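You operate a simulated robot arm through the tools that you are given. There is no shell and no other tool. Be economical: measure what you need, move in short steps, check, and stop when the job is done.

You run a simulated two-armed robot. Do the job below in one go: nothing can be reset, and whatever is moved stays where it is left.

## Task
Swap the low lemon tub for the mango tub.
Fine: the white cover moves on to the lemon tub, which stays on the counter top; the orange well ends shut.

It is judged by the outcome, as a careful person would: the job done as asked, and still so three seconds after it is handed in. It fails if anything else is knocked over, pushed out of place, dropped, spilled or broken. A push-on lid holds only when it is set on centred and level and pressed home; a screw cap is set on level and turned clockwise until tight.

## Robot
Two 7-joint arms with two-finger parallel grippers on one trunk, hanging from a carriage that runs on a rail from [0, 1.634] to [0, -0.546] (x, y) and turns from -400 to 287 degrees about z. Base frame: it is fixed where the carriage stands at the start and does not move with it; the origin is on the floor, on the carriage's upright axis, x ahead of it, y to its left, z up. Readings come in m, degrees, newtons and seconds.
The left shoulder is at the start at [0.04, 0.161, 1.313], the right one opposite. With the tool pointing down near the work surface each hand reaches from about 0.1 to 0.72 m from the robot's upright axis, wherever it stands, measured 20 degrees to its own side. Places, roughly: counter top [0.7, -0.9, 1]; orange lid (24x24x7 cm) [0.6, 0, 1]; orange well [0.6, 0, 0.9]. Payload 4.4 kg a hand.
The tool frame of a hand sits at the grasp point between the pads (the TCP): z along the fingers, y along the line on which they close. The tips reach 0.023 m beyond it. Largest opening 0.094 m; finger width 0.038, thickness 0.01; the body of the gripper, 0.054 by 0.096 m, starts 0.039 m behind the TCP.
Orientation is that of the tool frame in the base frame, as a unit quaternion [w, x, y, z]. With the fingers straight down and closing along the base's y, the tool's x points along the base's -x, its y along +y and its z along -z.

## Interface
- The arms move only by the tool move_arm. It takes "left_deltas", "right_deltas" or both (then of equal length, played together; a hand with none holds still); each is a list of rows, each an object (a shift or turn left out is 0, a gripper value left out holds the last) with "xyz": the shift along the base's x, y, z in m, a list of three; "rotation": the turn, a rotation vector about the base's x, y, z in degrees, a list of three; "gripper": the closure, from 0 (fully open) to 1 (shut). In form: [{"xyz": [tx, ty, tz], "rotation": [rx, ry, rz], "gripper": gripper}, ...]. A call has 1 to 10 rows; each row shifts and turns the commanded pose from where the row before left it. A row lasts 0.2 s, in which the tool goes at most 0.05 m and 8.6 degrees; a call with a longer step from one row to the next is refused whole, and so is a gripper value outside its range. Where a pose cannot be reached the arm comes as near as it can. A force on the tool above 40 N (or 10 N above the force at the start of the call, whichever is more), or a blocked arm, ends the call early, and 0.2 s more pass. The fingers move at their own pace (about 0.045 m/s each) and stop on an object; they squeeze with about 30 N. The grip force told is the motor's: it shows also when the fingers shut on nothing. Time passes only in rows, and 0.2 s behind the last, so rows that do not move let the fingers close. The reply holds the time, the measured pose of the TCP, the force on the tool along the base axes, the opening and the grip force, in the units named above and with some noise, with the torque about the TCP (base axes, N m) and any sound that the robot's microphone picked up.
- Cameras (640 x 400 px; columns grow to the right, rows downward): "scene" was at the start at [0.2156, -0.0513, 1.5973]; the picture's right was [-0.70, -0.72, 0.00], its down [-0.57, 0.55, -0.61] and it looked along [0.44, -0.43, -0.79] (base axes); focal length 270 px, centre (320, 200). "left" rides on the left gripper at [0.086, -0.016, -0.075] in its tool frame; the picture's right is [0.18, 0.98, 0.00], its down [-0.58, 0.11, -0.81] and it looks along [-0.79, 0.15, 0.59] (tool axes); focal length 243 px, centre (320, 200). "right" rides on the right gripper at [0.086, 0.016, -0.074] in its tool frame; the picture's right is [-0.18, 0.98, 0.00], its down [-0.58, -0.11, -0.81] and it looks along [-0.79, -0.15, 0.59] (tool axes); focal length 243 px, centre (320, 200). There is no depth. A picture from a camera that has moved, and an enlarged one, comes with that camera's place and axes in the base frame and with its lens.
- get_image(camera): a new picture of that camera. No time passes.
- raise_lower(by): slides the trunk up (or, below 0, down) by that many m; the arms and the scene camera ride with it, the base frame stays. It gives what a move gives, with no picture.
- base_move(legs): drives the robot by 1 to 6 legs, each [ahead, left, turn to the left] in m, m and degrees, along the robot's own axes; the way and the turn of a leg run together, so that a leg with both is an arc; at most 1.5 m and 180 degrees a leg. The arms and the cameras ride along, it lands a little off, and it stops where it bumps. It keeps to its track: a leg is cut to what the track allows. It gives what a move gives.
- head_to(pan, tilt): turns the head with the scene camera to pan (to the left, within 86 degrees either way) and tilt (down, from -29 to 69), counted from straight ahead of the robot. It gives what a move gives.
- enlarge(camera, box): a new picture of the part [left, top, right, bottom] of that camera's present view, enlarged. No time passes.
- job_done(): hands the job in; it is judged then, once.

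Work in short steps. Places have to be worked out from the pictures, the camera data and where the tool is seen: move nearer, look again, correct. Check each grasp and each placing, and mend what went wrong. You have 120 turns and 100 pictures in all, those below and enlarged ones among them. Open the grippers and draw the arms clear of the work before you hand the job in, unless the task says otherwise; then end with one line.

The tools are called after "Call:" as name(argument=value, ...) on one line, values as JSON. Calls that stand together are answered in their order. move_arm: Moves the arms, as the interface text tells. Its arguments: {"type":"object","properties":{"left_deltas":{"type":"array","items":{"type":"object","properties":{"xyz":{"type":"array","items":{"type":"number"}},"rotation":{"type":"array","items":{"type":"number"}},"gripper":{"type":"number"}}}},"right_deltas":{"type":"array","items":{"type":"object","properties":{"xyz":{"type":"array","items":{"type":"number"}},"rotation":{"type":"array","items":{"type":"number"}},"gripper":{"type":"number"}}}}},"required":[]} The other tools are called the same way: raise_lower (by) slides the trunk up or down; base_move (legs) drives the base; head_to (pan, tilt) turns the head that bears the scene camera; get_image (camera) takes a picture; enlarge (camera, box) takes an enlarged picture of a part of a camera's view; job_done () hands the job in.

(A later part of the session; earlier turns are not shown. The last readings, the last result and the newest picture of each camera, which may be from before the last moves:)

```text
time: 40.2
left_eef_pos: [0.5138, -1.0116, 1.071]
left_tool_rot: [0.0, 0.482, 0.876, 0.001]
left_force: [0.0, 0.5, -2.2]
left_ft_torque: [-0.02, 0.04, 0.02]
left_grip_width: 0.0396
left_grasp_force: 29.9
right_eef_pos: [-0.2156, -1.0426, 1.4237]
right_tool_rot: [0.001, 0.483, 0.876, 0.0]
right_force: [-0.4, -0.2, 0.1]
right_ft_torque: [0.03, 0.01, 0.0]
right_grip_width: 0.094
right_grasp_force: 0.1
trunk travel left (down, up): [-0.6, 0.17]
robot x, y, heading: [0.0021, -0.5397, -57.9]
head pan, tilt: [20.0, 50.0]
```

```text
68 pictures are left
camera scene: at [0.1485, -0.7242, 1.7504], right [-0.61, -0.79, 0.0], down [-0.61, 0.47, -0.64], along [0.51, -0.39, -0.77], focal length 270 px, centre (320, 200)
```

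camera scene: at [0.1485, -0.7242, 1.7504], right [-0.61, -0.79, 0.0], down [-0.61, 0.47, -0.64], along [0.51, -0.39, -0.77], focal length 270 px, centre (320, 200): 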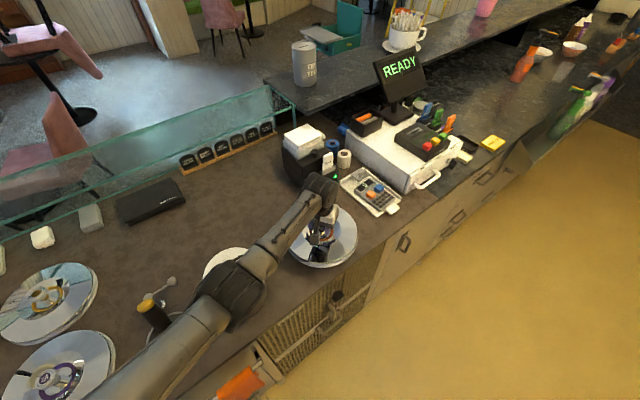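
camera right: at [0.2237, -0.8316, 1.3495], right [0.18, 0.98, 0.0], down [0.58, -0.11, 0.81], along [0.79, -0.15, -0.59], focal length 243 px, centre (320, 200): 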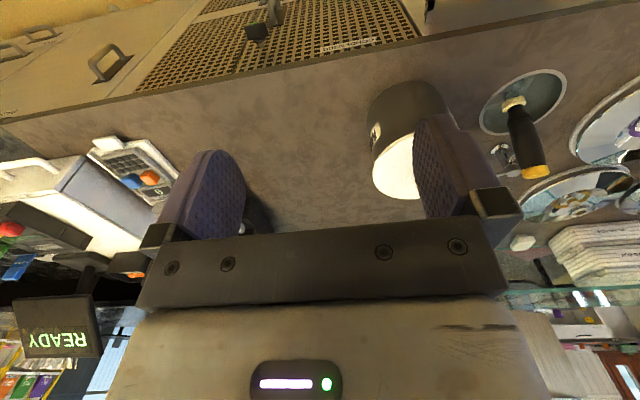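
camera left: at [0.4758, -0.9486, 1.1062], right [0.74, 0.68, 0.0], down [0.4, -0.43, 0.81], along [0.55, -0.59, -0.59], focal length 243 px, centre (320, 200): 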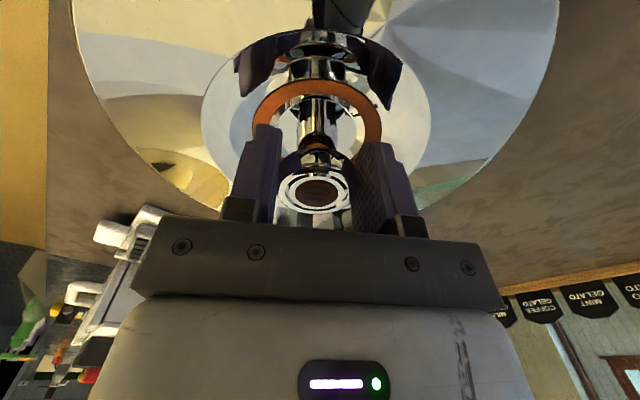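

The elbow now rides higher. Lowering gently while checking deviations.

Call:
move_arm(left_deltas=[{"xyz": [0.01, 0, -0.015]}, {"xyz": [0, 0, -0.015]}, {"xyz": [0, 0, -0.008]}])

Call:
move_arm(left_deltas=[{"xyz": [0, 0, -0.005]}, {"xyz": [0, 0, -0.005]}, {"xyz": [0, 0, -0.005]}])

```text
time: 41.0
left_eef_pos: [0.5254, -1.011, 1.0339]
left_tool_rot: [-0.001, 0.483, 0.876, 0.001]
left_force: [-1.2, -0.4, -4.0]
left_ft_torque: [0.04, 0.0, 0.0]
left_grip_width: 0.0398
left_grasp_force: 30.1
right_eef_pos: [-0.2158, -1.0426, 1.426]
right_tool_rot: [0.001, 0.483, 0.876, 0.0]
right_force: [-0.2, 0.1, 1.3]
right_ft_torque: [-0.03, 0.01, 0.0]
right_grip_width: 0.094
right_grasp_force: 0.1
trunk travel left (down, up): [-0.6, 0.17]
robot x, y, heading: [0.0028, -0.5419, -57.6]
head pan, tilt: [20.0, 50.0]
```

```text
time: 41.8
left_eef_pos: [0.527, -1.0107, 1.0204]
left_tool_rot: [0.001, 0.482, 0.876, -0.001]
left_force: [-1.5, 2.3, 6.4]
left_ft_torque: [-0.5, -0.41, 0.01]
left_grip_width: 0.0397
left_grasp_force: 29.5
right_eef_pos: [-0.2146, -1.0427, 1.4246]
right_tool_rot: [0.0, 0.483, 0.876, 0.0]
right_force: [-0.9, 0.8, -1.3]
right_ft_torque: [-0.02, 0.01, 0.02]
right_grip_width: 0.0939
right_grasp_force: 0.0
trunk travel left (down, up): [-0.6, 0.17]
robot x, y, heading: [0.0012, -0.5449, -57.8]
head pan, tilt: [20.0, 50.0]
```

Contact with the counter at TCP z 1.020 (vs 1.0115 seated in the well). Opening the gripper and rising.

Call:
move_arm(left_deltas=[{"xyz": [0, 0, -0.002]}, {"gripper": 0}, {"gripper": 0}, {"gripper": 0}, {"gripper": 0}, {"xyz": [0, 0, 0.01]}, {"xyz": [0, 0, 0.03]}, {"xyz": [0, 0, 0.04]}, {"xyz": [0, 0, 0.04]}, {"xyz": [0, 0, 0.04]}])

Call:
move_arm(left_deltas=[{"xyz": [0, 0, 0.04]}, {"xyz": [0, 0, 0.04]}, {"xyz": [-0.03, 0.01, 0.03]}, {"xyz": [-0.04, 0.01, 0.01]}, {"xyz": [-0.04, 0.01, 0]}, {"xyz": [-0.04, 0.01, 0]}, {"xyz": [-0.04, 0.01, 0]}])

Call:
get_image(camera="scene")

```text
time: 44.0
left_eef_pos: [0.526, -1.0106, 1.1775]
left_tool_rot: [0.0, 0.481, 0.877, 0.001]
left_force: [0.1, 0.0, 1.1]
left_ft_torque: [0.01, -0.02, -0.01]
left_grip_width: 0.0941
left_grasp_force: 0.0
right_eef_pos: [-0.2147, -1.0426, 1.4235]
right_tool_rot: [0.0, 0.483, 0.876, 0.0]
right_force: [0.5, 0.7, 0.6]
right_ft_torque: [-0.01, 0.0, 0.02]
right_grip_width: 0.0941
right_grasp_force: 0.0
trunk travel left (down, up): [-0.6, 0.17]
robot x, y, heading: [0.0019, -0.542, -57.6]
head pan, tilt: [20.0, 50.0]
```

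```text
time: 45.6
left_eef_pos: [0.336, -0.9607, 1.2987]
left_tool_rot: [-0.002, 0.482, 0.876, 0.0]
left_force: [-0.7, -0.4, 0.2]
left_ft_torque: [-0.03, 0.01, 0.02]
left_grip_width: 0.094
left_grasp_force: 0.1
right_eef_pos: [-0.2154, -1.0429, 1.4252]
right_tool_rot: [0.001, 0.483, 0.876, 0.0]
right_force: [-0.6, -0.1, -0.1]
right_ft_torque: [0.0, 0.01, 0.0]
right_grip_width: 0.0941
right_grasp_force: 0.1
trunk travel left (down, up): [-0.6, 0.17]
robot x, y, heading: [-0.0003, -0.5426, -57.5]
head pan, tilt: [20.0, 50.0]
```

```text
67 pictures are left
camera scene: at [0.1486, -0.7244, 1.7505], right [-0.61, -0.79, 0.0], down [-0.61, 0.47, -0.64], along [0.51, -0.39, -0.77], focal length 270 px, centre (320, 200)
```

scene: 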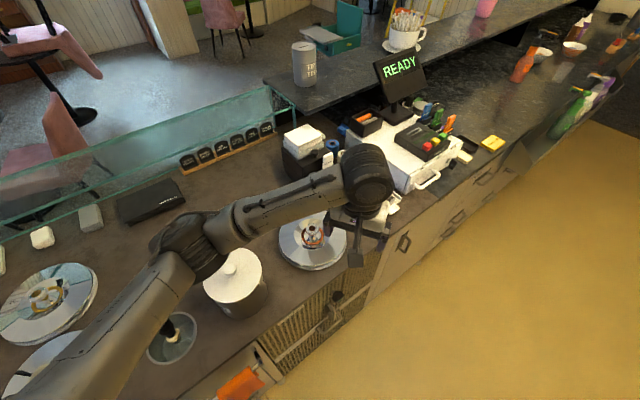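

Lid stands safely on the counter. Now drive back to the well for the lemon tub, with the right hand working.

Call:
base_move(legs=[[0, 0, 57.8], [0, 0.6, 0]])

Call:
head_to(pan=-15, tilt=55)

Call:
get_image(camera="scene")

```text
time: 51.5
left_eef_pos: [0.5333, 0.1058, 1.2972]
left_tool_rot: [0.0, 0.005, 1.0, 0.0]
left_force: [0.2, 0.4, -0.7]
left_ft_torque: [0.01, 0.01, -0.01]
left_grip_width: 0.094
left_grasp_force: 0.1
right_eef_pos: [0.3034, -0.4022, 1.4251]
right_tool_rot: [0.0, 0.005, 1.0, 0.001]
right_force: [0.3, 0.3, 0.8]
right_ft_torque: [0.01, 0.0, -0.01]
right_grip_width: 0.0938
right_grasp_force: 0.1
trunk travel left (down, up): [-0.6, 0.17]
robot x, y, heading: [-0.0024, 0.0519, -0.4]
head pan, tilt: [20.0, 50.0]
```

```text
time: 52.6
left_eef_pos: [0.5318, 0.1068, 1.298]
left_tool_rot: [-0.001, 0.005, 1.0, 0.0]
left_force: [-0.2, 0.3, -0.1]
left_ft_torque: [0.0, 0.02, -0.01]
left_grip_width: 0.0941
left_grasp_force: 0.0
right_eef_pos: [0.3028, -0.4007, 1.425]
right_tool_rot: [0.0, 0.005, 1.0, 0.0]
right_force: [0.1, 0.4, 0.5]
right_ft_torque: [0.0, -0.02, 0.0]
right_grip_width: 0.0938
right_grasp_force: 0.0
trunk travel left (down, up): [-0.6, 0.17]
robot x, y, heading: [-0.0002, 0.0506, -0.8]
head pan, tilt: [-15.0, 55.0]
```

```text
66 pictures are left
camera scene: at [0.2315, 0.0313, 1.744], right [-0.27, -0.96, 0.0], down [-0.79, 0.22, -0.57], along [0.55, -0.15, -0.82], focal length 270 px, centre (320, 200)
```

scene: 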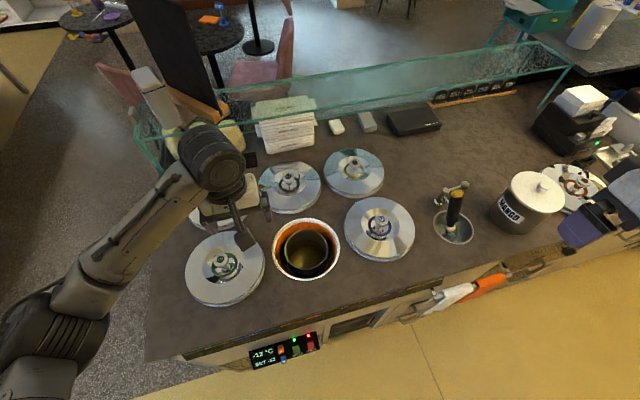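

Call:
enlarge(camera="scene", box=[255, 205, 355, 290])

Call:
enlarge(camera="scene", box=[470, 140, 630, 260])

```text
4.71 times, centred on (305, 248) of scene
camera zoom: at [0.2315, 0.0313, 1.744], right [-0.27, -0.96, 0.0], down [-0.79, 0.22, -0.57], along [0.55, -0.15, -0.82], focal length 1270 px, centre (391, -24)
```

zoom: 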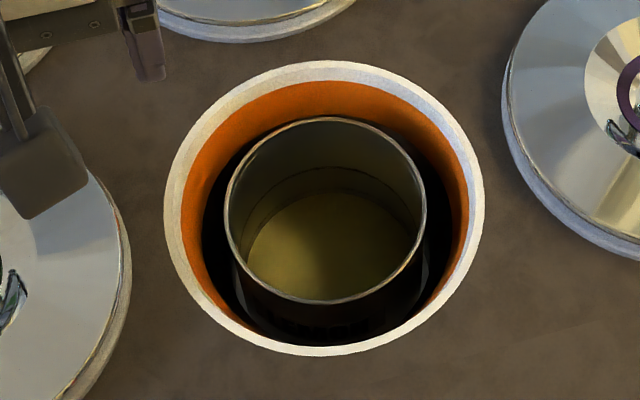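

```text
3.33 times, centred on (550, 200) of scene
camera zoom: at [0.2315, 0.0313, 1.744], right [-0.27, -0.96, 0.0], down [-0.79, 0.22, -0.57], along [0.55, -0.15, -0.82], focal length 900 px, centre (-447, 200)
```

zoom: 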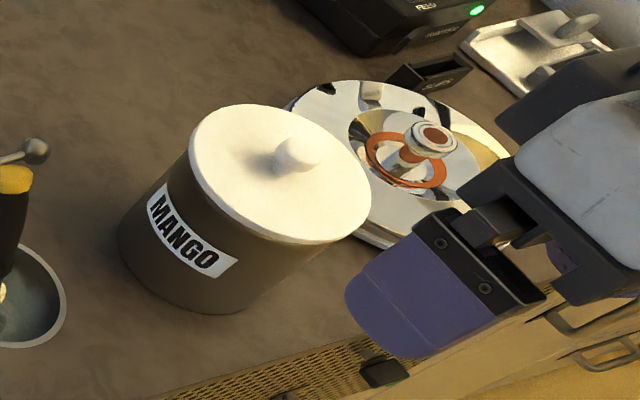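

The tub is roughly centred in the well at about (0.59, -0.025), rim diameter ~0.14. I'll retract the left arm and bring the right hand nearer to triangulate the rim height.

Call:
move_arm(left_deltas=[{"xyz": [-0.02, 0.02, 0.005]}, {"xyz": [-0.02, 0.02, 0.005]}, {"xyz": [-0.02, 0.02, 0.005]}, {"xyz": [-0.02, 0.02, 0.005]}, {"xyz": [-0.02, 0.02, 0.005]}, {"xyz": [-0.02, 0.02, 0.005]}, {"xyz": [-0.02, 0.02, 0.005]}, {"xyz": [-0.02, 0.02, 0.005]}, {"xyz": [-0.02, 0.02, 0.005]}, {"xyz": [0, 0, 0]}], right_deltas=[{"xyz": [0.0147, 0.03, -0.02]}, {"xyz": [0.0147, 0.03, -0.02]}, {"xyz": [0.0147, 0.03, -0.02]}, {"xyz": [0.0147, 0.03, -0.02]}, {"xyz": [0.0147, 0.03, -0.02]}, {"xyz": [0.0147, 0.03, -0.02]}, {"xyz": [0.0147, 0.03, -0.02]}, {"xyz": [0.0147, 0.03, -0.02]}, {"xyz": [0.0147, 0.03, -0.02]}, {"xyz": [0.0147, 0.03, -0.02]}])

Call:
get_image(camera="right")

```text
time: 54.8
left_eef_pos: [0.3512, 0.2867, 1.3426]
left_tool_rot: [0.0, 0.004, 1.0, 0.0]
left_force: [-0.7, 0.0, 0.0]
left_ft_torque: [0.02, 0.01, -0.02]
left_grip_width: 0.0939
left_grasp_force: 0.0
right_eef_pos: [0.4449, -0.1174, 1.2364]
right_tool_rot: [0.0, 0.006, 1.0, 0.0]
right_force: [-0.1, 0.2, 0.2]
right_ft_torque: [0.02, -0.03, -0.04]
right_grip_width: 0.0942
right_grasp_force: 0.0
right hand out of reach, approached as far as the arm can: row 10
trunk travel left (down, up): [-0.6, 0.17]
robot x, y, heading: [0.0026, 0.0517, -0.5]
head pan, tilt: [-15.0, 55.0]
```

```text
63 pictures are left
camera right: at [0.3585, -0.098, 1.3105], right [0.2, 0.98, 0.0], down [0.58, -0.12, 0.81], along [0.79, -0.16, -0.59], focal length 243 px, centre (320, 200)
```

right: 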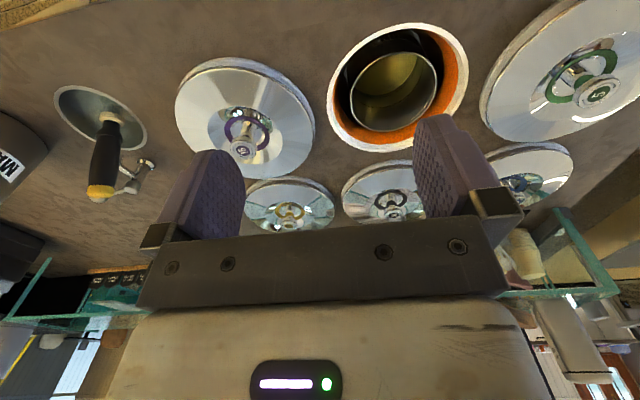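

Rim seems about level with the well's ring (z ~0.94-0.955). The right arm wants the target more to its own side, so I'll shift the carriage left and lower the trunk, then yaw the hand so it closes along x for a near-side rim pinch.

Call:
base_move(legs=[[0, 0.13, 0]])

Call:
raise_lower(by=-0.05)

Call:
move_arm(right_deltas=[{"rotation": [0, 0, 8.5]}, {"rotation": [0, 0, 8.5]}, {"rotation": [0, 0, 8.5]}, {"rotation": [0, 0, 8.5]}, {"rotation": [0, 0, 8.5]}, {"rotation": [0, 0, 8.5]}, {"rotation": [0, 0, 8.5]}, {"rotation": [0, 0, 8.5]}, {"rotation": [0, 0, 8.5]}, {"rotation": [0, 0, 8.5]}])

Call:
get_image(camera="scene")

```text
time: 56.0
left_eef_pos: [0.352, 0.4171, 1.3432]
left_tool_rot: [0.0, 0.005, 1.0, 0.0]
left_force: [0.0, 0.3, 0.0]
left_ft_torque: [0.0, 0.0, 0.0]
left_grip_width: 0.0941
left_grasp_force: 0.1
right_eef_pos: [0.4431, 0.0148, 1.2345]
right_tool_rot: [0.0, 0.004, 1.0, 0.0]
right_force: [0.2, 0.4, -0.3]
right_ft_torque: [-0.03, -0.02, 0.01]
right_grip_width: 0.094
right_grasp_force: 0.1
trunk travel left (down, up): [-0.6, 0.17]
robot x, y, heading: [0.0001, 0.1797, -0.6]
head pan, tilt: [-15.0, 55.0]
```

```text
time: 57.0
left_eef_pos: [0.3525, 0.4182, 1.2925]
left_tool_rot: [0.0, 0.005, 1.0, 0.001]
left_force: [0.5, -0.6, -1.1]
left_ft_torque: [0.0, 0.03, -0.02]
left_grip_width: 0.0938
left_grasp_force: 0.0
right_eef_pos: [0.4435, 0.0138, 1.1866]
right_tool_rot: [0.0, 0.005, 1.0, 0.0]
right_force: [0.7, -0.1, 0.3]
right_ft_torque: [0.0, 0.01, -0.03]
right_grip_width: 0.0942
right_grasp_force: 0.1
trunk travel left (down, up): [-0.55, 0.22]
robot x, y, heading: [-0.0032, 0.1841, -0.5]
head pan, tilt: [-15.0, 55.0]
```

```text
time: 59.2
left_eef_pos: [0.3509, 0.4172, 1.2933]
left_tool_rot: [-0.001, 0.004, 1.0, 0.001]
left_force: [1.2, -0.1, 0.4]
left_ft_torque: [-0.01, 0.0, 0.04]
left_grip_width: 0.0939
left_grasp_force: 0.1
right_eef_pos: [0.4448, 0.0143, 1.1848]
right_tool_rot: [0.0, -0.673, 0.74, 0.0]
right_force: [-0.9, -0.9, 0.1]
right_ft_torque: [-0.02, -0.01, 0.0]
right_grip_width: 0.0939
right_grasp_force: 0.0
trunk travel left (down, up): [-0.55, 0.22]
robot x, y, heading: [0.0001, 0.179, -0.3]
head pan, tilt: [-15.0, 55.0]
```

```text
62 pictures are left
camera scene: at [0.2315, 0.1616, 1.694], right [-0.27, -0.96, 0.0], down [-0.79, 0.22, -0.57], along [0.55, -0.15, -0.82], focal length 270 px, centre (320, 200)
```

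scene: 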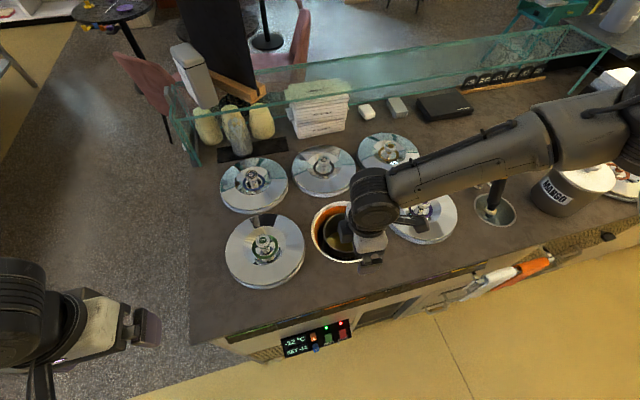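

Yaw works. Now move over the near side of the rim at about (0.52, -0.028), high, and look down with the right camera.

Call:
move_arm(right_deltas=[{"xyz": [0.02, -0.01, -0.02], "rotation": [0, 0, 4.5]}, {"xyz": [0.02, -0.01, -0.02]}, {"xyz": [0.02, -0.01, -0.02]}, {"xyz": [0.015, -0.01, -0.02]}, {"xyz": [0, -0.003, -0.01]}])

Call:
get_image(camera="right")

Call:
get_image(camera="left")

Call:
enlarge(camera="scene", box=[290, 150, 430, 280])

```text
time: 60.4
left_eef_pos: [0.3531, 0.4183, 1.2931]
left_tool_rot: [0.0, 0.004, 1.0, 0.0]
left_force: [0.8, 0.2, 0.4]
left_ft_torque: [-0.03, 0.0, -0.01]
left_grip_width: 0.0943
left_grasp_force: 0.0
right_eef_pos: [0.4952, -0.065, 1.1315]
right_tool_rot: [0.001, -0.701, 0.713, -0.001]
right_force: [0.7, 0.2, -0.5]
right_ft_torque: [0.01, 0.03, -0.03]
right_grip_width: 0.094
right_grasp_force: 0.0
right hand out of reach, approached as far as the arm can: row 1, 2, 3, 4, 5
trunk travel left (down, up): [-0.55, 0.22]
robot x, y, heading: [0.0039, 0.1836, -0.8]
head pan, tilt: [-15.0, 55.0]
```

```text
61 pictures are left
camera right: at [0.4778, -0.1497, 1.2059], right [-0.98, 0.2, 0.0], down [0.12, 0.58, 0.81], along [0.16, 0.79, -0.59], focal length 243 px, centre (320, 200)
```

right: 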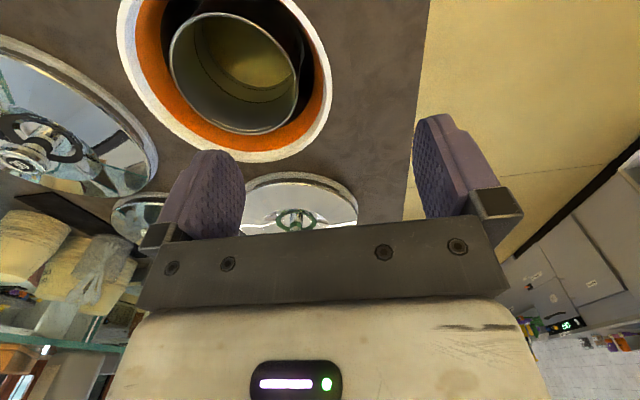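

```text
60 pictures are left
camera left: at [0.2667, 0.4021, 1.3674], right [-0.18, 0.98, 0.0], down [0.58, 0.1, 0.81], along [0.79, 0.14, -0.59], focal length 243 px, centre (320, 200)
```

left: 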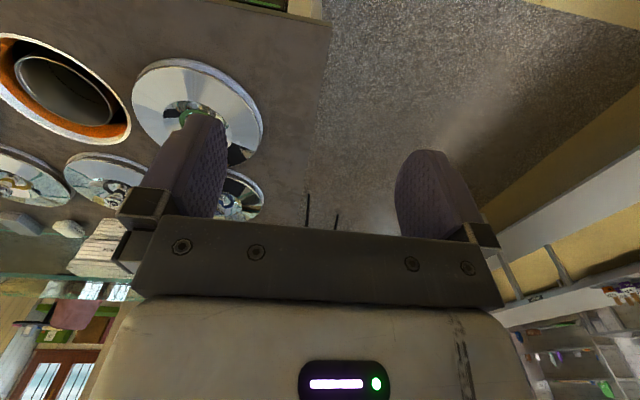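

```text
3.08 times, centred on (360, 215) of scene
camera zoom: at [0.2315, 0.1616, 1.694], right [-0.27, -0.96, 0.0], down [-0.79, 0.22, -0.57], along [0.55, -0.15, -0.82], focal length 830 px, centre (197, 154)
```

zoom: 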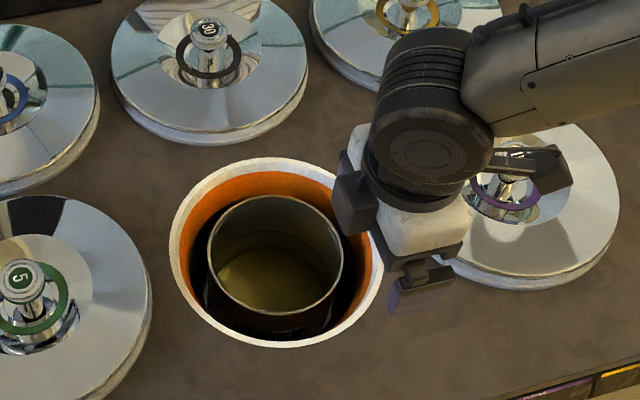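

Near +90° the wrist hits a limit. Triangulating three views puts the rim at z ≈ 0.92, centre ≈ (0.603, -0.033). I'll use a 45° yaw instead, pinching the near-right rim at about (0.554, -0.082).

Call:
move_arm(right_deltas=[{"xyz": [0.005, -0.002, 0], "rotation": [0, 0, -8.5]}, {"xyz": [0.01, -0.003, 0], "rotation": [0, 0, -8.5]}, {"xyz": [0.01, -0.003, -0.01], "rotation": [0, 0, -8.5]}, {"xyz": [0.01, -0.003, -0.01], "rotation": [0, 0, -8.5]}, {"xyz": [0, 0, -0.01], "rotation": [0, 0, -8.5]}, {"xyz": [0, 0, 0], "rotation": [0, 0, -2]}])

Call:
get_image(camera="right")

```text
time: 61.8
left_eef_pos: [0.3533, 0.4179, 1.2939]
left_tool_rot: [-0.001, 0.004, 1.0, -0.001]
left_force: [-0.8, 0.0, 1.0]
left_ft_torque: [0.02, 0.04, 0.03]
left_grip_width: 0.0939
left_grasp_force: 0.2
right_eef_pos: [0.5138, -0.0918, 1.1243]
right_tool_rot: [0.0, -0.377, 0.926, 0.0]
right_force: [0.1, 0.4, 0.0]
right_ft_torque: [-0.02, -0.01, 0.0]
right_grip_width: 0.0942
right_grasp_force: 0.0
right hand out of reach, approached as far as the arm can: row 2, 3, 4, 5
trunk travel left (down, up): [-0.55, 0.22]
robot x, y, heading: [0.0006, 0.1841, -0.4]
head pan, tilt: [-15.0, 55.0]
```

```text
58 pictures are left
camera right: at [0.4407, -0.1398, 1.1988], right [-0.55, 0.83, 0.0], down [0.49, 0.33, 0.81], along [0.67, 0.45, -0.59], focal length 243 px, centre (320, 200)
```

right: 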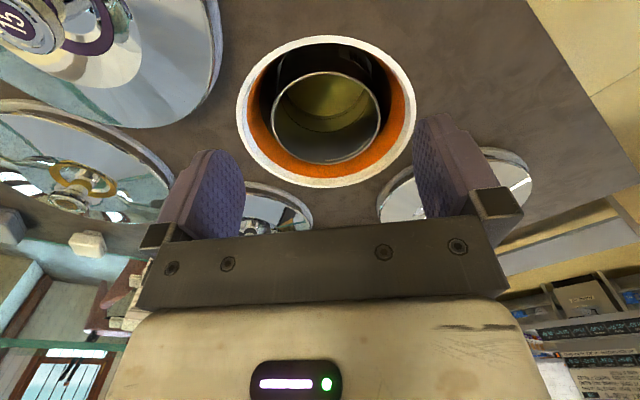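

Closing axis is now (-0.7, 0.7) and positive yaw seems limited. I'll swing to yaw -45° (closing along (0.7, 0.7)), suited to the near-right rim point.

Call:
move_arm(right_deltas=[{"rotation": [0, 0, -8.5]}, {"rotation": [0, 0, -8.5]}, {"rotation": [0, 0, -8.5]}, {"rotation": [0, 0, -8.5]}, {"rotation": [0, 0, -8.5]}, {"rotation": [0, 0, -8.5]}, {"rotation": [0, 0, -8.5]}, {"rotation": [0, 0, -8.5]}, {"rotation": [0, 0, -8.5]}, {"rotation": [0, 0, -8.5]}])

Call:
get_image(camera="right")

```text
time: 64.0
left_eef_pos: [0.3525, 0.4171, 1.2943]
left_tool_rot: [0.001, 0.004, 1.0, 0.0]
left_force: [0.2, 0.0, 0.1]
left_ft_torque: [-0.02, 0.03, 0.02]
left_grip_width: 0.0941
left_grasp_force: 0.1
right_eef_pos: [0.5124, -0.0924, 1.1238]
right_tool_rot: [0.0, 0.348, 0.938, 0.0]
right_force: [-0.1, -0.3, -0.5]
right_ft_torque: [0.01, 0.01, 0.02]
right_grip_width: 0.0939
right_grasp_force: 0.0
trunk travel left (down, up): [-0.55, 0.22]
robot x, y, heading: [0.0003, 0.1802, -0.6]
head pan, tilt: [-15.0, 55.0]
```

```text
57 pictures are left
camera right: at [0.4585, -0.0219, 1.1987], right [0.78, 0.62, 0.0], down [0.37, -0.46, 0.81], along [0.5, -0.63, -0.59], focal length 243 px, centre (320, 200)
```

right: 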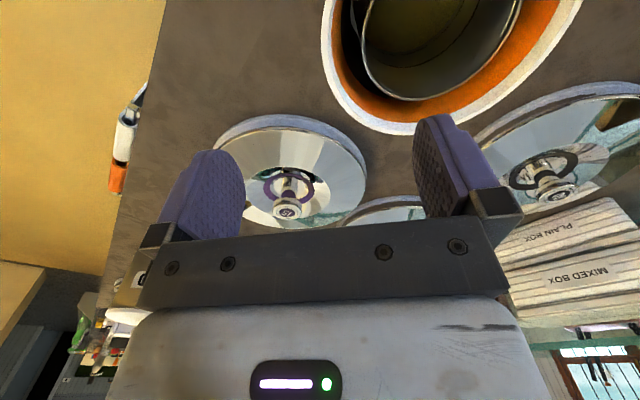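

Yaw -41° is reachable. Closing axis (0.65, 0.76); pinch point ≈ (0.558, -0.085). Moving above it and lower, then look.

Call:
move_arm(right_deltas=[{"xyz": [0.02, 0.003, -0.02]}, {"xyz": [0.02, 0.003, -0.03]}, {"xyz": [0.006, 0.001, -0.04]}, {"xyz": [0, 0, -0.03]}])

Call:
get_image(camera="right")

Call:
enlarge(camera="scene", box=[300, 180, 400, 270])

```text
time: 65.0
left_eef_pos: [0.3528, 0.4171, 1.2935]
left_tool_rot: [0.001, 0.005, 1.0, 0.0]
left_force: [0.0, -0.1, 0.1]
left_ft_torque: [-0.04, -0.02, -0.04]
left_grip_width: 0.0939
left_grasp_force: 0.0
right_eef_pos: [0.4969, -0.1287, 1.092]
right_tool_rot: [0.0, 0.348, 0.938, 0.0]
right_force: [-0.4, -0.2, 0.1]
right_ft_torque: [0.0, 0.02, -0.02]
right_grip_width: 0.0942
right_grasp_force: 0.1
right hand out of reach, approached as far as the arm can: row 1, 2, 3, 4
trunk travel left (down, up): [-0.55, 0.22]
robot x, y, heading: [-0.0031, 0.1803, -0.3]
head pan, tilt: [-15.0, 55.0]
```

```text
56 pictures are left
camera right: at [0.4422, -0.0601, 1.1665], right [0.78, 0.63, 0.0], down [0.37, -0.46, 0.81], along [0.51, -0.63, -0.59], focal length 243 px, centre (320, 200)
```

right: 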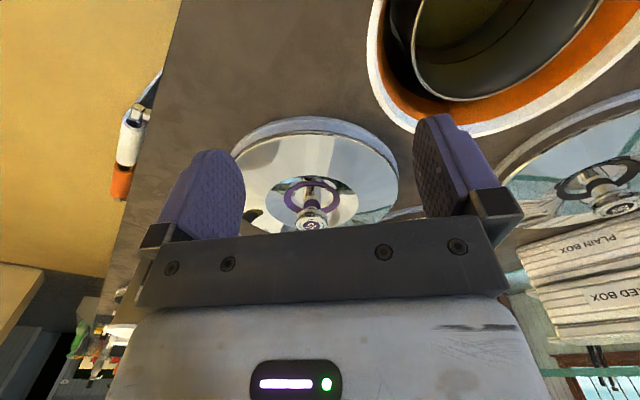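

```text
4.44 times, centred on (350, 225) of scene
camera zoom: at [0.2315, 0.1616, 1.694], right [-0.27, -0.96, 0.0], down [-0.79, 0.22, -0.57], along [0.55, -0.15, -0.82], focal length 1199 px, centre (187, 89)
```

zoom: 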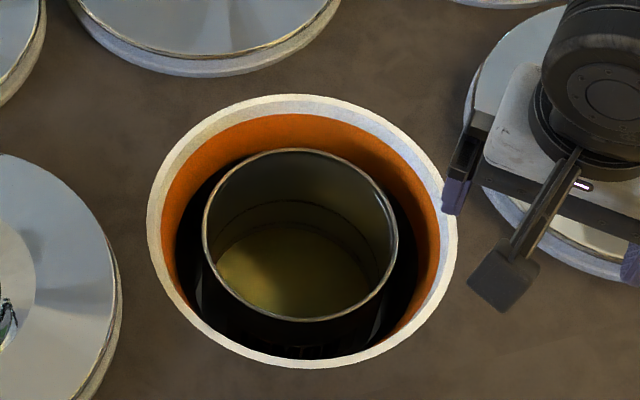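

The right arm seems in an awkward configuration with the raised trunk. I'll return the yaw to 0, lower the trunk back to its start height, and test reach again.

Call:
move_arm(right_deltas=[{"xyz": [-0.02, 0, 0.03], "rotation": [0, 0, 8.5]}, {"xyz": [-0.02, 0, 0.03], "rotation": [0, 0, 8.5]}, {"xyz": [-0.02, 0, 0.03], "rotation": [0, 0, 8.5]}, {"xyz": [0, 0, 0.03], "rotation": [0, 0, 8.5]}, {"xyz": [0, 0, 0.03], "rotation": [0, 0, 7]}])

Call:
raise_lower(by=-0.1)

Call:
move_arm(right_deltas=[{"xyz": [0.02, 0.01, -0.01]}, {"xyz": [0.02, 0.01, -0.01]}, {"xyz": [0.02, 0.01, -0.01]}, {"xyz": [0.02, 0.01, -0.01]}, {"xyz": [0.02, 0.01, 0]}])

Call:
get_image(camera="scene")

```text
time: 66.2
left_eef_pos: [0.3524, 0.4168, 1.2936]
left_tool_rot: [0.0, 0.004, 1.0, -0.001]
left_force: [-0.1, 1.3, -0.8]
left_ft_torque: [0.0, 0.03, -0.01]
left_grip_width: 0.094
left_grasp_force: 0.1
right_eef_pos: [0.437, -0.1304, 1.2424]
right_tool_rot: [0.0, -0.006, 1.0, 0.0]
right_force: [0.5, 0.5, -0.3]
right_ft_torque: [-0.01, -0.02, -0.01]
right_grip_width: 0.0938
right_grasp_force: 0.1
trunk travel left (down, up): [-0.55, 0.22]
robot x, y, heading: [0.001, 0.1817, -0.5]
head pan, tilt: [-15.0, 55.0]
```

```text
time: 67.5
left_eef_pos: [0.3525, 0.4183, 1.1934]
left_tool_rot: [0.0, 0.004, 1.0, -0.001]
left_force: [0.3, -0.2, -0.5]
left_ft_torque: [0.04, 0.0, -0.01]
left_grip_width: 0.0942
left_grasp_force: 0.0
right_eef_pos: [0.4368, -0.1292, 1.1429]
right_tool_rot: [0.0, -0.004, 1.0, 0.0]
right_force: [-0.2, -0.1, -0.7]
right_ft_torque: [-0.01, -0.02, -0.03]
right_grip_width: 0.094
right_grasp_force: 0.1
trunk travel left (down, up): [-0.45, 0.32]
robot x, y, heading: [0.0008, 0.1836, -0.2]
head pan, tilt: [-15.0, 55.0]
```

```text
time: 68.7
left_eef_pos: [0.3518, 0.4187, 1.1929]
left_tool_rot: [0.0, 0.004, 1.0, 0.0]
left_force: [1.0, -0.3, 0.4]
left_ft_torque: [0.0, -0.02, -0.02]
left_grip_width: 0.0938
left_grasp_force: 0.1
right_eef_pos: [0.5375, -0.0782, 1.1016]
right_tool_rot: [0.0, -0.003, 1.0, 0.0]
right_force: [-0.8, -0.4, -0.4]
right_ft_torque: [0.02, 0.01, 0.0]
right_grip_width: 0.094
right_grasp_force: 0.1
trunk travel left (down, up): [-0.45, 0.32]
robot x, y, heading: [0.0029, 0.1787, -0.4]
head pan, tilt: [-15.0, 55.0]
```

```text
54 pictures are left
camera scene: at [0.2316, 0.1617, 1.594], right [-0.27, -0.96, 0.0], down [-0.79, 0.22, -0.57], along [0.55, -0.15, -0.82], focal length 270 px, centre (320, 200)
```

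scene: 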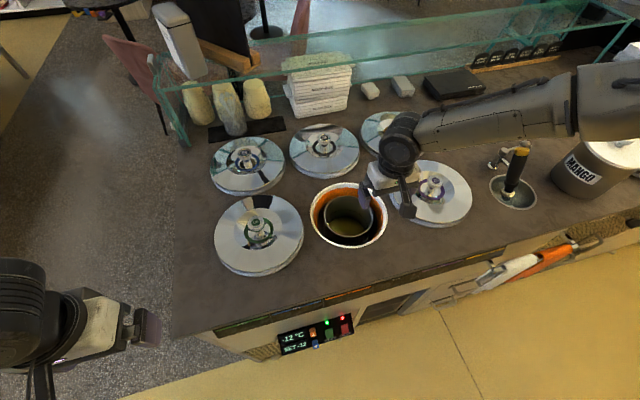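

With the trunk at its start height it reaches fine. Yaw to -45° and move over the near-right rim point.

Call:
move_arm(right_deltas=[{"rotation": [0, 0, -8.5]}, {"xyz": [0, 0, -0.01], "rotation": [0, 0, -8.5]}, {"xyz": [0.01, -0.003, -0.02], "rotation": [0, 0, -8.5]}, {"xyz": [0.01, -0.003, -0.02], "rotation": [0, 0, -8.5]}, {"xyz": [0, 0, -0.02], "rotation": [0, 0, -8.5]}, {"xyz": [0, 0, -0.01], "rotation": [0, 0, -2]}])

Call:
get_image(camera="right")

Call:
enlarge(camera="scene", box=[290, 160, 420, 260])

```text
time: 70.1
left_eef_pos: [0.3518, 0.4173, 1.1927]
left_tool_rot: [0.0, 0.004, 1.0, 0.0]
left_force: [0.3, 0.1, 0.1]
left_ft_torque: [0.0, -0.01, 0.02]
left_grip_width: 0.0939
left_grasp_force: 0.1
right_eef_pos: [0.5376, -0.0987, 1.0398]
right_tool_rot: [0.0, 0.376, 0.927, 0.0]
right_force: [-0.3, -0.7, 0.2]
right_ft_torque: [0.0, -0.01, -0.01]
right_grip_width: 0.0939
right_grasp_force: 0.1
right hand out of reach, approached as far as the arm can: row 4, 5, 6
trunk travel left (down, up): [-0.45, 0.32]
robot x, y, heading: [-0.0016, 0.1836, -0.5]
head pan, tilt: [-15.0, 55.0]
```

```text
53 pictures are left
camera right: at [0.489, -0.026, 1.1154], right [0.82, 0.58, 0.0], down [0.34, -0.48, 0.81], along [0.47, -0.66, -0.59], focal length 243 px, centre (320, 200)
```

right: 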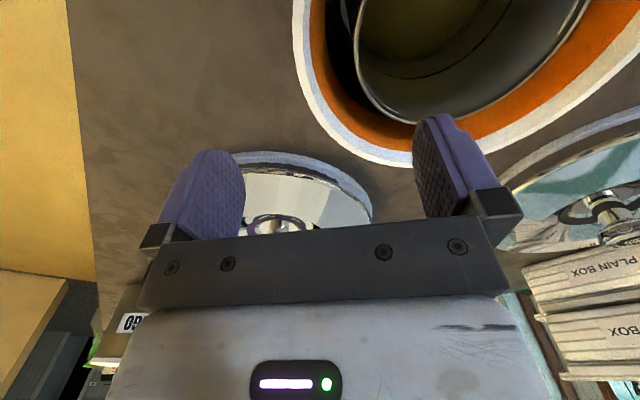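

```text
4.00 times, centred on (355, 210) of scene
camera zoom: at [0.2315, 0.1616, 1.594], right [-0.27, -0.96, 0.0], down [-0.79, 0.22, -0.57], along [0.55, -0.15, -0.82], focal length 1079 px, centre (180, 160)
```

zoom: 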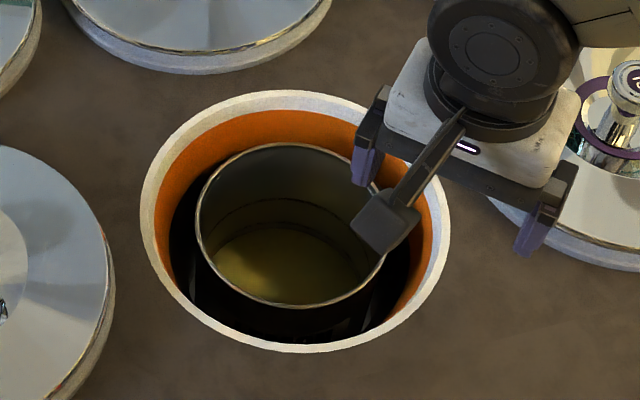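

Still limited at this yaw. I'll test whether a lower trunk (shoulder nearer the work) frees it: raise the hand, lower the trunk 0.12, retry.

Call:
move_arm(right_deltas=[{"xyz": [0, 0, 0.04]}, {"xyz": [0, 0, 0.04]}, {"xyz": [0, 0, 0.04]}, {"xyz": [0, 0, 0.02]}], left_deltas=[{"xyz": [-0.02, 0.02, 0.04]}, {"xyz": [-0.02, 0.02, 0.04]}, {"xyz": [-0.02, 0.02, 0.04]}, {"xyz": [0, 0, 0.02]}])

Call:
raise_lower(by=-0.12)

Call:
move_arm(right_deltas=[{"xyz": [0.01, 0.007, -0.01]}, {"xyz": [0.01, 0.007, -0.01]}, {"xyz": [0, 0, -0.01]}])

```text
time: 71.1
left_eef_pos: [0.2919, 0.478, 1.3329]
left_tool_rot: [-0.001, 0.006, 1.0, 0.0]
left_force: [0.1, -0.2, 0.7]
left_ft_torque: [0.0, 0.02, 0.0]
left_grip_width: 0.0941
left_grasp_force: 0.0
right_eef_pos: [0.5377, -0.0989, 1.1813]
right_tool_rot: [0.0, 0.375, 0.927, 0.0]
right_force: [-0.9, 0.6, 0.0]
right_ft_torque: [-0.02, 0.0, 0.02]
right_grip_width: 0.0937
right_grasp_force: 0.1
trunk travel left (down, up): [-0.45, 0.32]
robot x, y, heading: [-0.0011, 0.1809, -0.3]
head pan, tilt: [-15.0, 55.0]
```

```text
time: 72.6
left_eef_pos: [0.2932, 0.4787, 1.2149]
left_tool_rot: [0.0, 0.006, 1.0, 0.0]
left_force: [-1.3, 0.2, 0.0]
left_ft_torque: [0.0, 0.05, 0.02]
left_grip_width: 0.0939
left_grasp_force: 0.0
right_eef_pos: [0.5386, -0.0998, 1.0612]
right_tool_rot: [0.0, 0.375, 0.927, 0.0]
right_force: [0.3, 0.2, 0.2]
right_ft_torque: [0.01, 0.0, 0.02]
right_grip_width: 0.0941
right_grasp_force: 0.1
trunk travel left (down, up): [-0.33, 0.44]
robot x, y, heading: [-0.0008, 0.1843, -0.4]
head pan, tilt: [-15.0, 55.0]
```

```text
time: 73.4
left_eef_pos: [0.2926, 0.4777, 1.2137]
left_tool_rot: [0.0, 0.004, 1.0, 0.0]
left_force: [-0.6, -0.1, -0.2]
left_ft_torque: [0.0, 0.0, -0.02]
left_grip_width: 0.0938
left_grasp_force: 0.1
right_eef_pos: [0.5585, -0.0844, 1.0309]
right_tool_rot: [0.001, 0.375, 0.927, 0.0]
right_force: [0.0, 0.5, -0.1]
right_ft_torque: [0.02, 0.01, -0.01]
right_grip_width: 0.0939
right_grasp_force: 0.1
trunk travel left (down, up): [-0.33, 0.44]
robot x, y, heading: [-0.0005, 0.1817, -0.5]
head pan, tilt: [-15.0, 55.0]
```

That freed it: hand at (0.5585, -0.0844, 1.031). Look now to align fingers with the rim.

Call:
get_image(camera="right")

Call:
head_to(pan=-20, tilt=50)

Call:
enlarge(camera="scene", box=[240, 130, 420, 270])

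```text
51 pictures are left
camera right: at [0.5086, -0.0122, 1.1055], right [0.82, 0.58, 0.0], down [0.34, -0.48, 0.81], along [0.47, -0.66, -0.59], focal length 243 px, centre (320, 200)
```

right: 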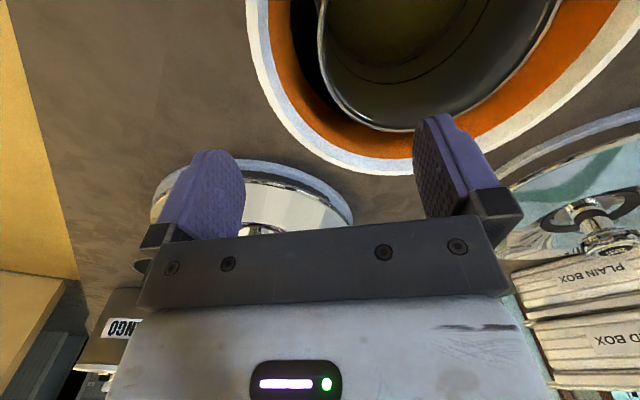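

```text
time: 74.1
left_eef_pos: [0.2939, 0.4778, 1.2134]
left_tool_rot: [0.0, 0.004, 1.0, 0.0]
left_force: [0.3, -0.7, -0.2]
left_ft_torque: [0.01, 0.0, 0.0]
left_grip_width: 0.0939
left_grasp_force: 0.0
right_eef_pos: [0.559, -0.0853, 1.0314]
right_tool_rot: [0.001, 0.376, 0.927, 0.0]
right_force: [0.1, -0.1, 0.2]
right_ft_torque: [-0.03, 0.02, 0.0]
right_grip_width: 0.0944
right_grasp_force: 0.0
trunk travel left (down, up): [-0.33, 0.44]
robot x, y, heading: [0.0012, 0.1858, -0.3]
head pan, tilt: [-20.0, 50.0]
```

```text
2.86 times, centred on (330, 200) of scene
camera zoom: at [0.2341, 0.1539, 1.4805], right [-0.35, -0.94, 0.0], down [-0.72, 0.27, -0.64], along [0.6, -0.23, -0.77], focal length 771 px, centre (291, 200)
```

zoom: 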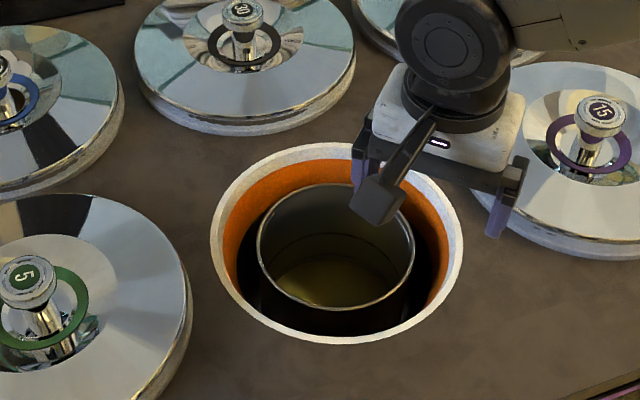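

The TCP axis projects right onto the rim, but the outer gap is only ~2.2 cm, so the outer finger must go in with a partly closed gripper. I'll set ~26 mm opening, lower to just above the ring, and look.

Call:
move_arm(right_deltas=[{"xyz": [0, 0, 0], "gripper": 0.72}, {"xyz": [0.002, 0.002, -0.015]}, {"xyz": [0, 0, -0.015]}, {"xyz": [0, 0, -0.01]}, {"xyz": [0, 0, 0]}])

Call:
get_image(camera="right")

Call:
enlarge(camera="scene", box=[290, 150, 400, 260])

```text
time: 75.3
left_eef_pos: [0.2942, 0.4772, 1.2146]
left_tool_rot: [0.0, 0.005, 1.0, -0.001]
left_force: [0.2, -0.3, 0.2]
left_ft_torque: [-0.04, 0.01, 0.01]
left_grip_width: 0.0939
left_grasp_force: 0.1
right_eef_pos: [0.5605, -0.0834, 0.99]
right_tool_rot: [0.0, 0.376, 0.927, 0.0]
right_force: [0.2, 0.8, -0.2]
right_ft_torque: [0.01, 0.01, 0.01]
right_grip_width: 0.0264
right_grasp_force: 0.0
trunk travel left (down, up): [-0.33, 0.44]
robot x, y, heading: [-0.0004, 0.1847, -0.7]
head pan, tilt: [-20.0, 50.0]
```

```text
49 pictures are left
camera right: at [0.5104, -0.0101, 1.0653], right [0.82, 0.58, 0.0], down [0.34, -0.48, 0.81], along [0.47, -0.66, -0.59], focal length 243 px, centre (320, 200)
```

right: 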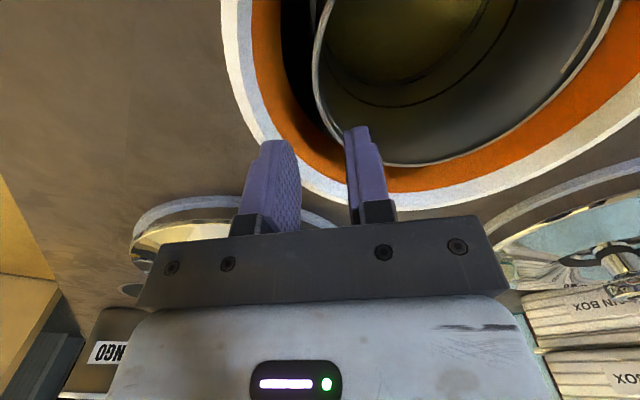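

```text
3.64 times, centred on (345, 205) of scene
camera zoom: at [0.2342, 0.1539, 1.4805], right [-0.35, -0.94, 0.0], down [-0.72, 0.27, -0.64], along [0.6, -0.23, -0.77], focal length 981 px, centre (229, 182)
```

zoom: 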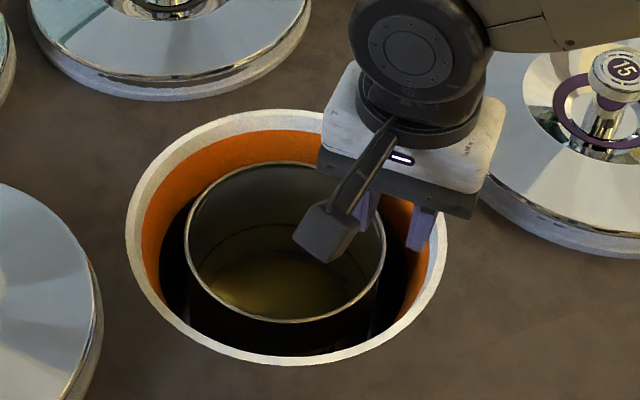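

Projection says the pads straddle the rim wall, with the outer finger about 5 mm inside the ring. Nudge 3 mm inward and descend slowly.

Call:
move_arm(right_deltas=[{"xyz": [0.002, 0.002, -0.01]}, {"xyz": [0, 0, -0.015]}, {"xyz": [0, 0, -0.015]}, {"xyz": [0, 0, -0.01]}, {"xyz": [0, 0, -0.01]}])

Call:
get_image(camera="right")

Call:
enlarge(camera="scene", box=[290, 150, 400, 260])

```text
time: 76.5
left_eef_pos: [0.2944, 0.4793, 1.2157]
left_tool_rot: [0.001, 0.004, 1.0, 0.001]
left_force: [-0.8, -0.1, -0.4]
left_ft_torque: [-0.01, 0.0, -0.02]
left_grip_width: 0.0938
left_grasp_force: 0.1
right_eef_pos: [0.5565, -0.0853, 0.9448]
right_tool_rot: [0.003, 0.375, 0.927, 0.004]
right_force: [8.2, 11.2, 23.5]
right_ft_torque: [0.13, 0.42, -0.17]
right_grip_width: 0.0219
right_grasp_force: 0.2
right hand out of reach, approached as far as the arm can: row 3, 4, 5
trunk travel left (down, up): [-0.33, 0.44]
robot x, y, heading: [-0.0022, 0.1833, -0.3]
head pan, tilt: [-20.0, 50.0]
```

```text
47 pictures are left
camera right: at [0.5057, -0.0127, 1.0192], right [0.81, 0.58, 0.01], down [0.33, -0.49, 0.81], along [0.47, -0.65, -0.59], focal length 243 px, centre (320, 200)
```

right: 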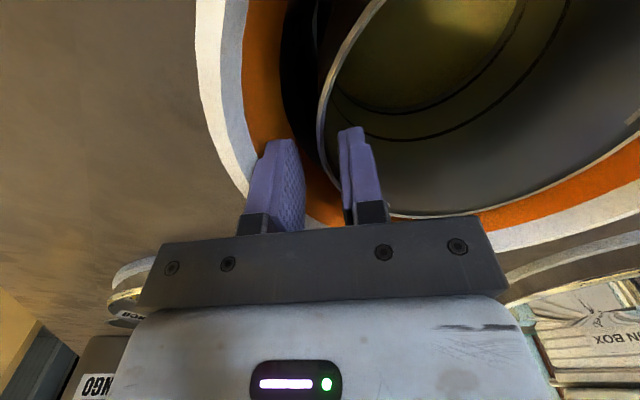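

```text
3.64 times, centred on (345, 205) of scene
camera zoom: at [0.2361, 0.155, 1.4815], right [-0.35, -0.94, 0.0], down [-0.72, 0.27, -0.64], along [0.6, -0.22, -0.76], focal length 981 px, centre (229, 182)
```

zoom: 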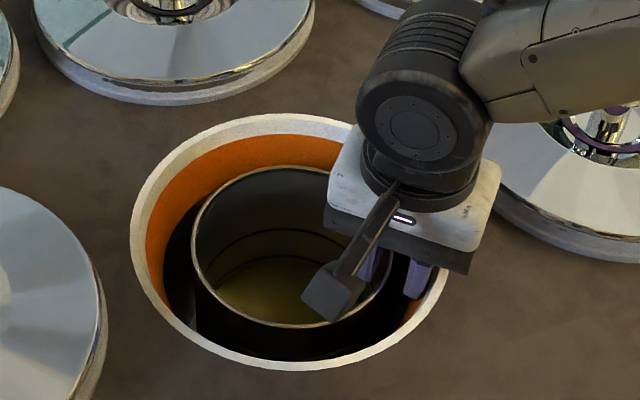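

Reach limit again, and the outer finger grazed the ring. I'll go back up, lower the trunk another 0.1, and come down again.

Call:
move_arm(right_deltas=[{"xyz": [0, 0, 0.02]}, {"xyz": [0, 0, 0.03]}, {"xyz": [0, 0, 0.04]}, {"xyz": [0, 0, 0.04]}, {"xyz": [0, 0, 0.03]}], left_deltas=[{"xyz": [0, 0, 0.02]}, {"xyz": [0, 0, 0.03]}, {"xyz": [0, 0, 0.04]}, {"xyz": [0, 0, 0.04]}, {"xyz": [0, 0, 0.03]}])

Call:
raise_lower(by=-0.1)

Call:
get_image(camera="scene")

```text
time: 77.7
left_eef_pos: [0.2927, 0.4777, 1.3745]
left_tool_rot: [-0.001, 0.005, 1.0, 0.0]
left_force: [-0.4, 0.9, -0.8]
left_ft_torque: [-0.05, -0.03, -0.03]
left_grip_width: 0.0941
left_grasp_force: 0.1
right_eef_pos: [0.5508, -0.0899, 1.1014]
right_tool_rot: [0.0, 0.375, 0.927, -0.001]
right_force: [0.2, 0.9, -0.9]
right_ft_torque: [0.01, -0.02, -0.03]
right_grip_width: 0.0266
right_grasp_force: 0.1
trunk travel left (down, up): [-0.33, 0.44]
robot x, y, heading: [-0.0003, 0.1815, -0.5]
head pan, tilt: [-20.0, 50.0]
```

```text
time: 79.0
left_eef_pos: [0.2932, 0.4776, 1.2758]
left_tool_rot: [0.001, 0.005, 1.0, -0.001]
left_force: [0.1, -0.2, 0.8]
left_ft_torque: [-0.03, 0.0, -0.02]
left_grip_width: 0.094
left_grasp_force: 0.0
right_eef_pos: [0.5511, -0.0888, 1.0027]
right_tool_rot: [0.0, 0.376, 0.927, 0.0]
right_force: [-0.2, 0.5, 0.0]
right_ft_torque: [-0.01, 0.01, 0.01]
right_grip_width: 0.0265
right_grasp_force: 0.0
trunk travel left (down, up): [-0.23, 0.54]
robot x, y, heading: [-0.0008, 0.1821, -0.7]
head pan, tilt: [-20.0, 50.0]
```

```text
45 pictures are left
camera scene: at [0.2343, 0.1539, 1.3806], right [-0.35, -0.94, 0.0], down [-0.72, 0.27, -0.64], along [0.6, -0.23, -0.77], focal length 270 px, centre (320, 200)
```

scene: 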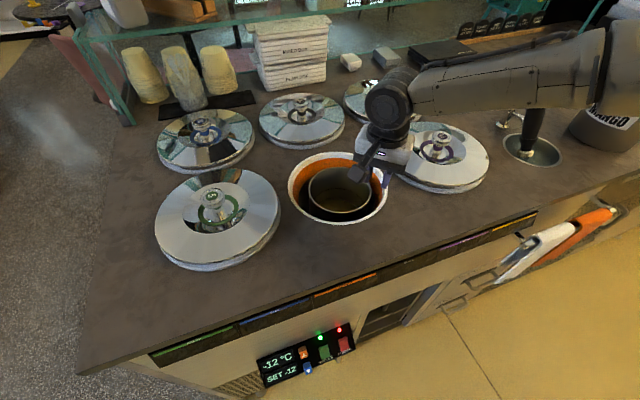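

Clear. Correct to (0.5625, -0.081) and descend to the rim.

Call:
move_arm(right_deltas=[{"xyz": [0.0115, 0.008, 0]}, {"xyz": [0, 0, -0.02]}, {"xyz": [0, 0, -0.02]}, {"xyz": [0, 0, -0.015]}])

Call:
move_arm(right_deltas=[{"xyz": [0, 0, -0.01]}, {"xyz": [0, 0, -0.01]}, {"xyz": [0, 0, -0.01]}])

Call:
get_image(camera="right")

```text
time: 80.0
left_eef_pos: [0.2921, 0.4775, 1.2738]
left_tool_rot: [0.001, 0.005, 1.0, 0.0]
left_force: [0.3, 0.5, -0.2]
left_ft_torque: [-0.02, 0.01, -0.03]
left_grip_width: 0.094
left_grasp_force: 0.1
right_eef_pos: [0.5631, -0.0807, 0.9456]
right_tool_rot: [0.0, 0.376, 0.927, -0.001]
right_force: [0.0, 0.0, -0.3]
right_ft_torque: [-0.03, 0.02, 0.0]
right_grip_width: 0.0261
right_grasp_force: 0.1
trunk travel left (down, up): [-0.23, 0.54]
robot x, y, heading: [0.0021, 0.1831, -0.6]
head pan, tilt: [-20.0, 50.0]
```

```text
time: 80.8
left_eef_pos: [0.2935, 0.4785, 1.2749]
left_tool_rot: [0.0, 0.004, 1.0, 0.0]
left_force: [-0.4, 0.2, -0.1]
left_ft_torque: [-0.01, 0.03, 0.0]
left_grip_width: 0.094
left_grasp_force: 0.1
right_eef_pos: [0.5655, -0.0811, 0.9177]
right_tool_rot: [0.001, 0.374, 0.928, 0.0]
right_force: [3.5, 3.9, 7.8]
right_ft_torque: [0.06, 0.15, -0.11]
right_grip_width: 0.0243
right_grasp_force: 0.0
trunk travel left (down, up): [-0.23, 0.54]
robot x, y, heading: [-0.0004, 0.1819, -0.6]
head pan, tilt: [-20.0, 50.0]
```

```text
44 pictures are left
camera right: at [0.5149, -0.007, 0.9924], right [0.82, 0.58, 0.0], down [0.34, -0.48, 0.81], along [0.47, -0.66, -0.59], focal length 243 px, centre (320, 200)
```

right: 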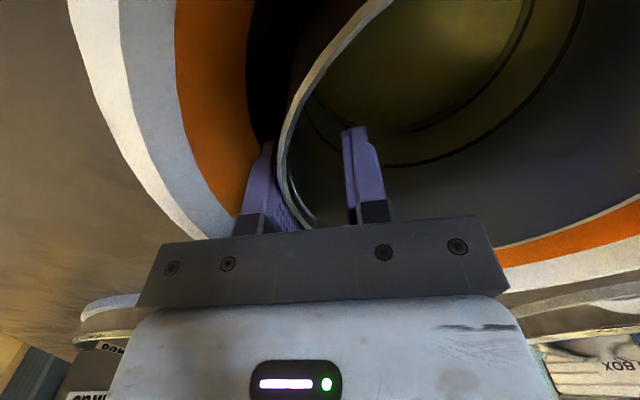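

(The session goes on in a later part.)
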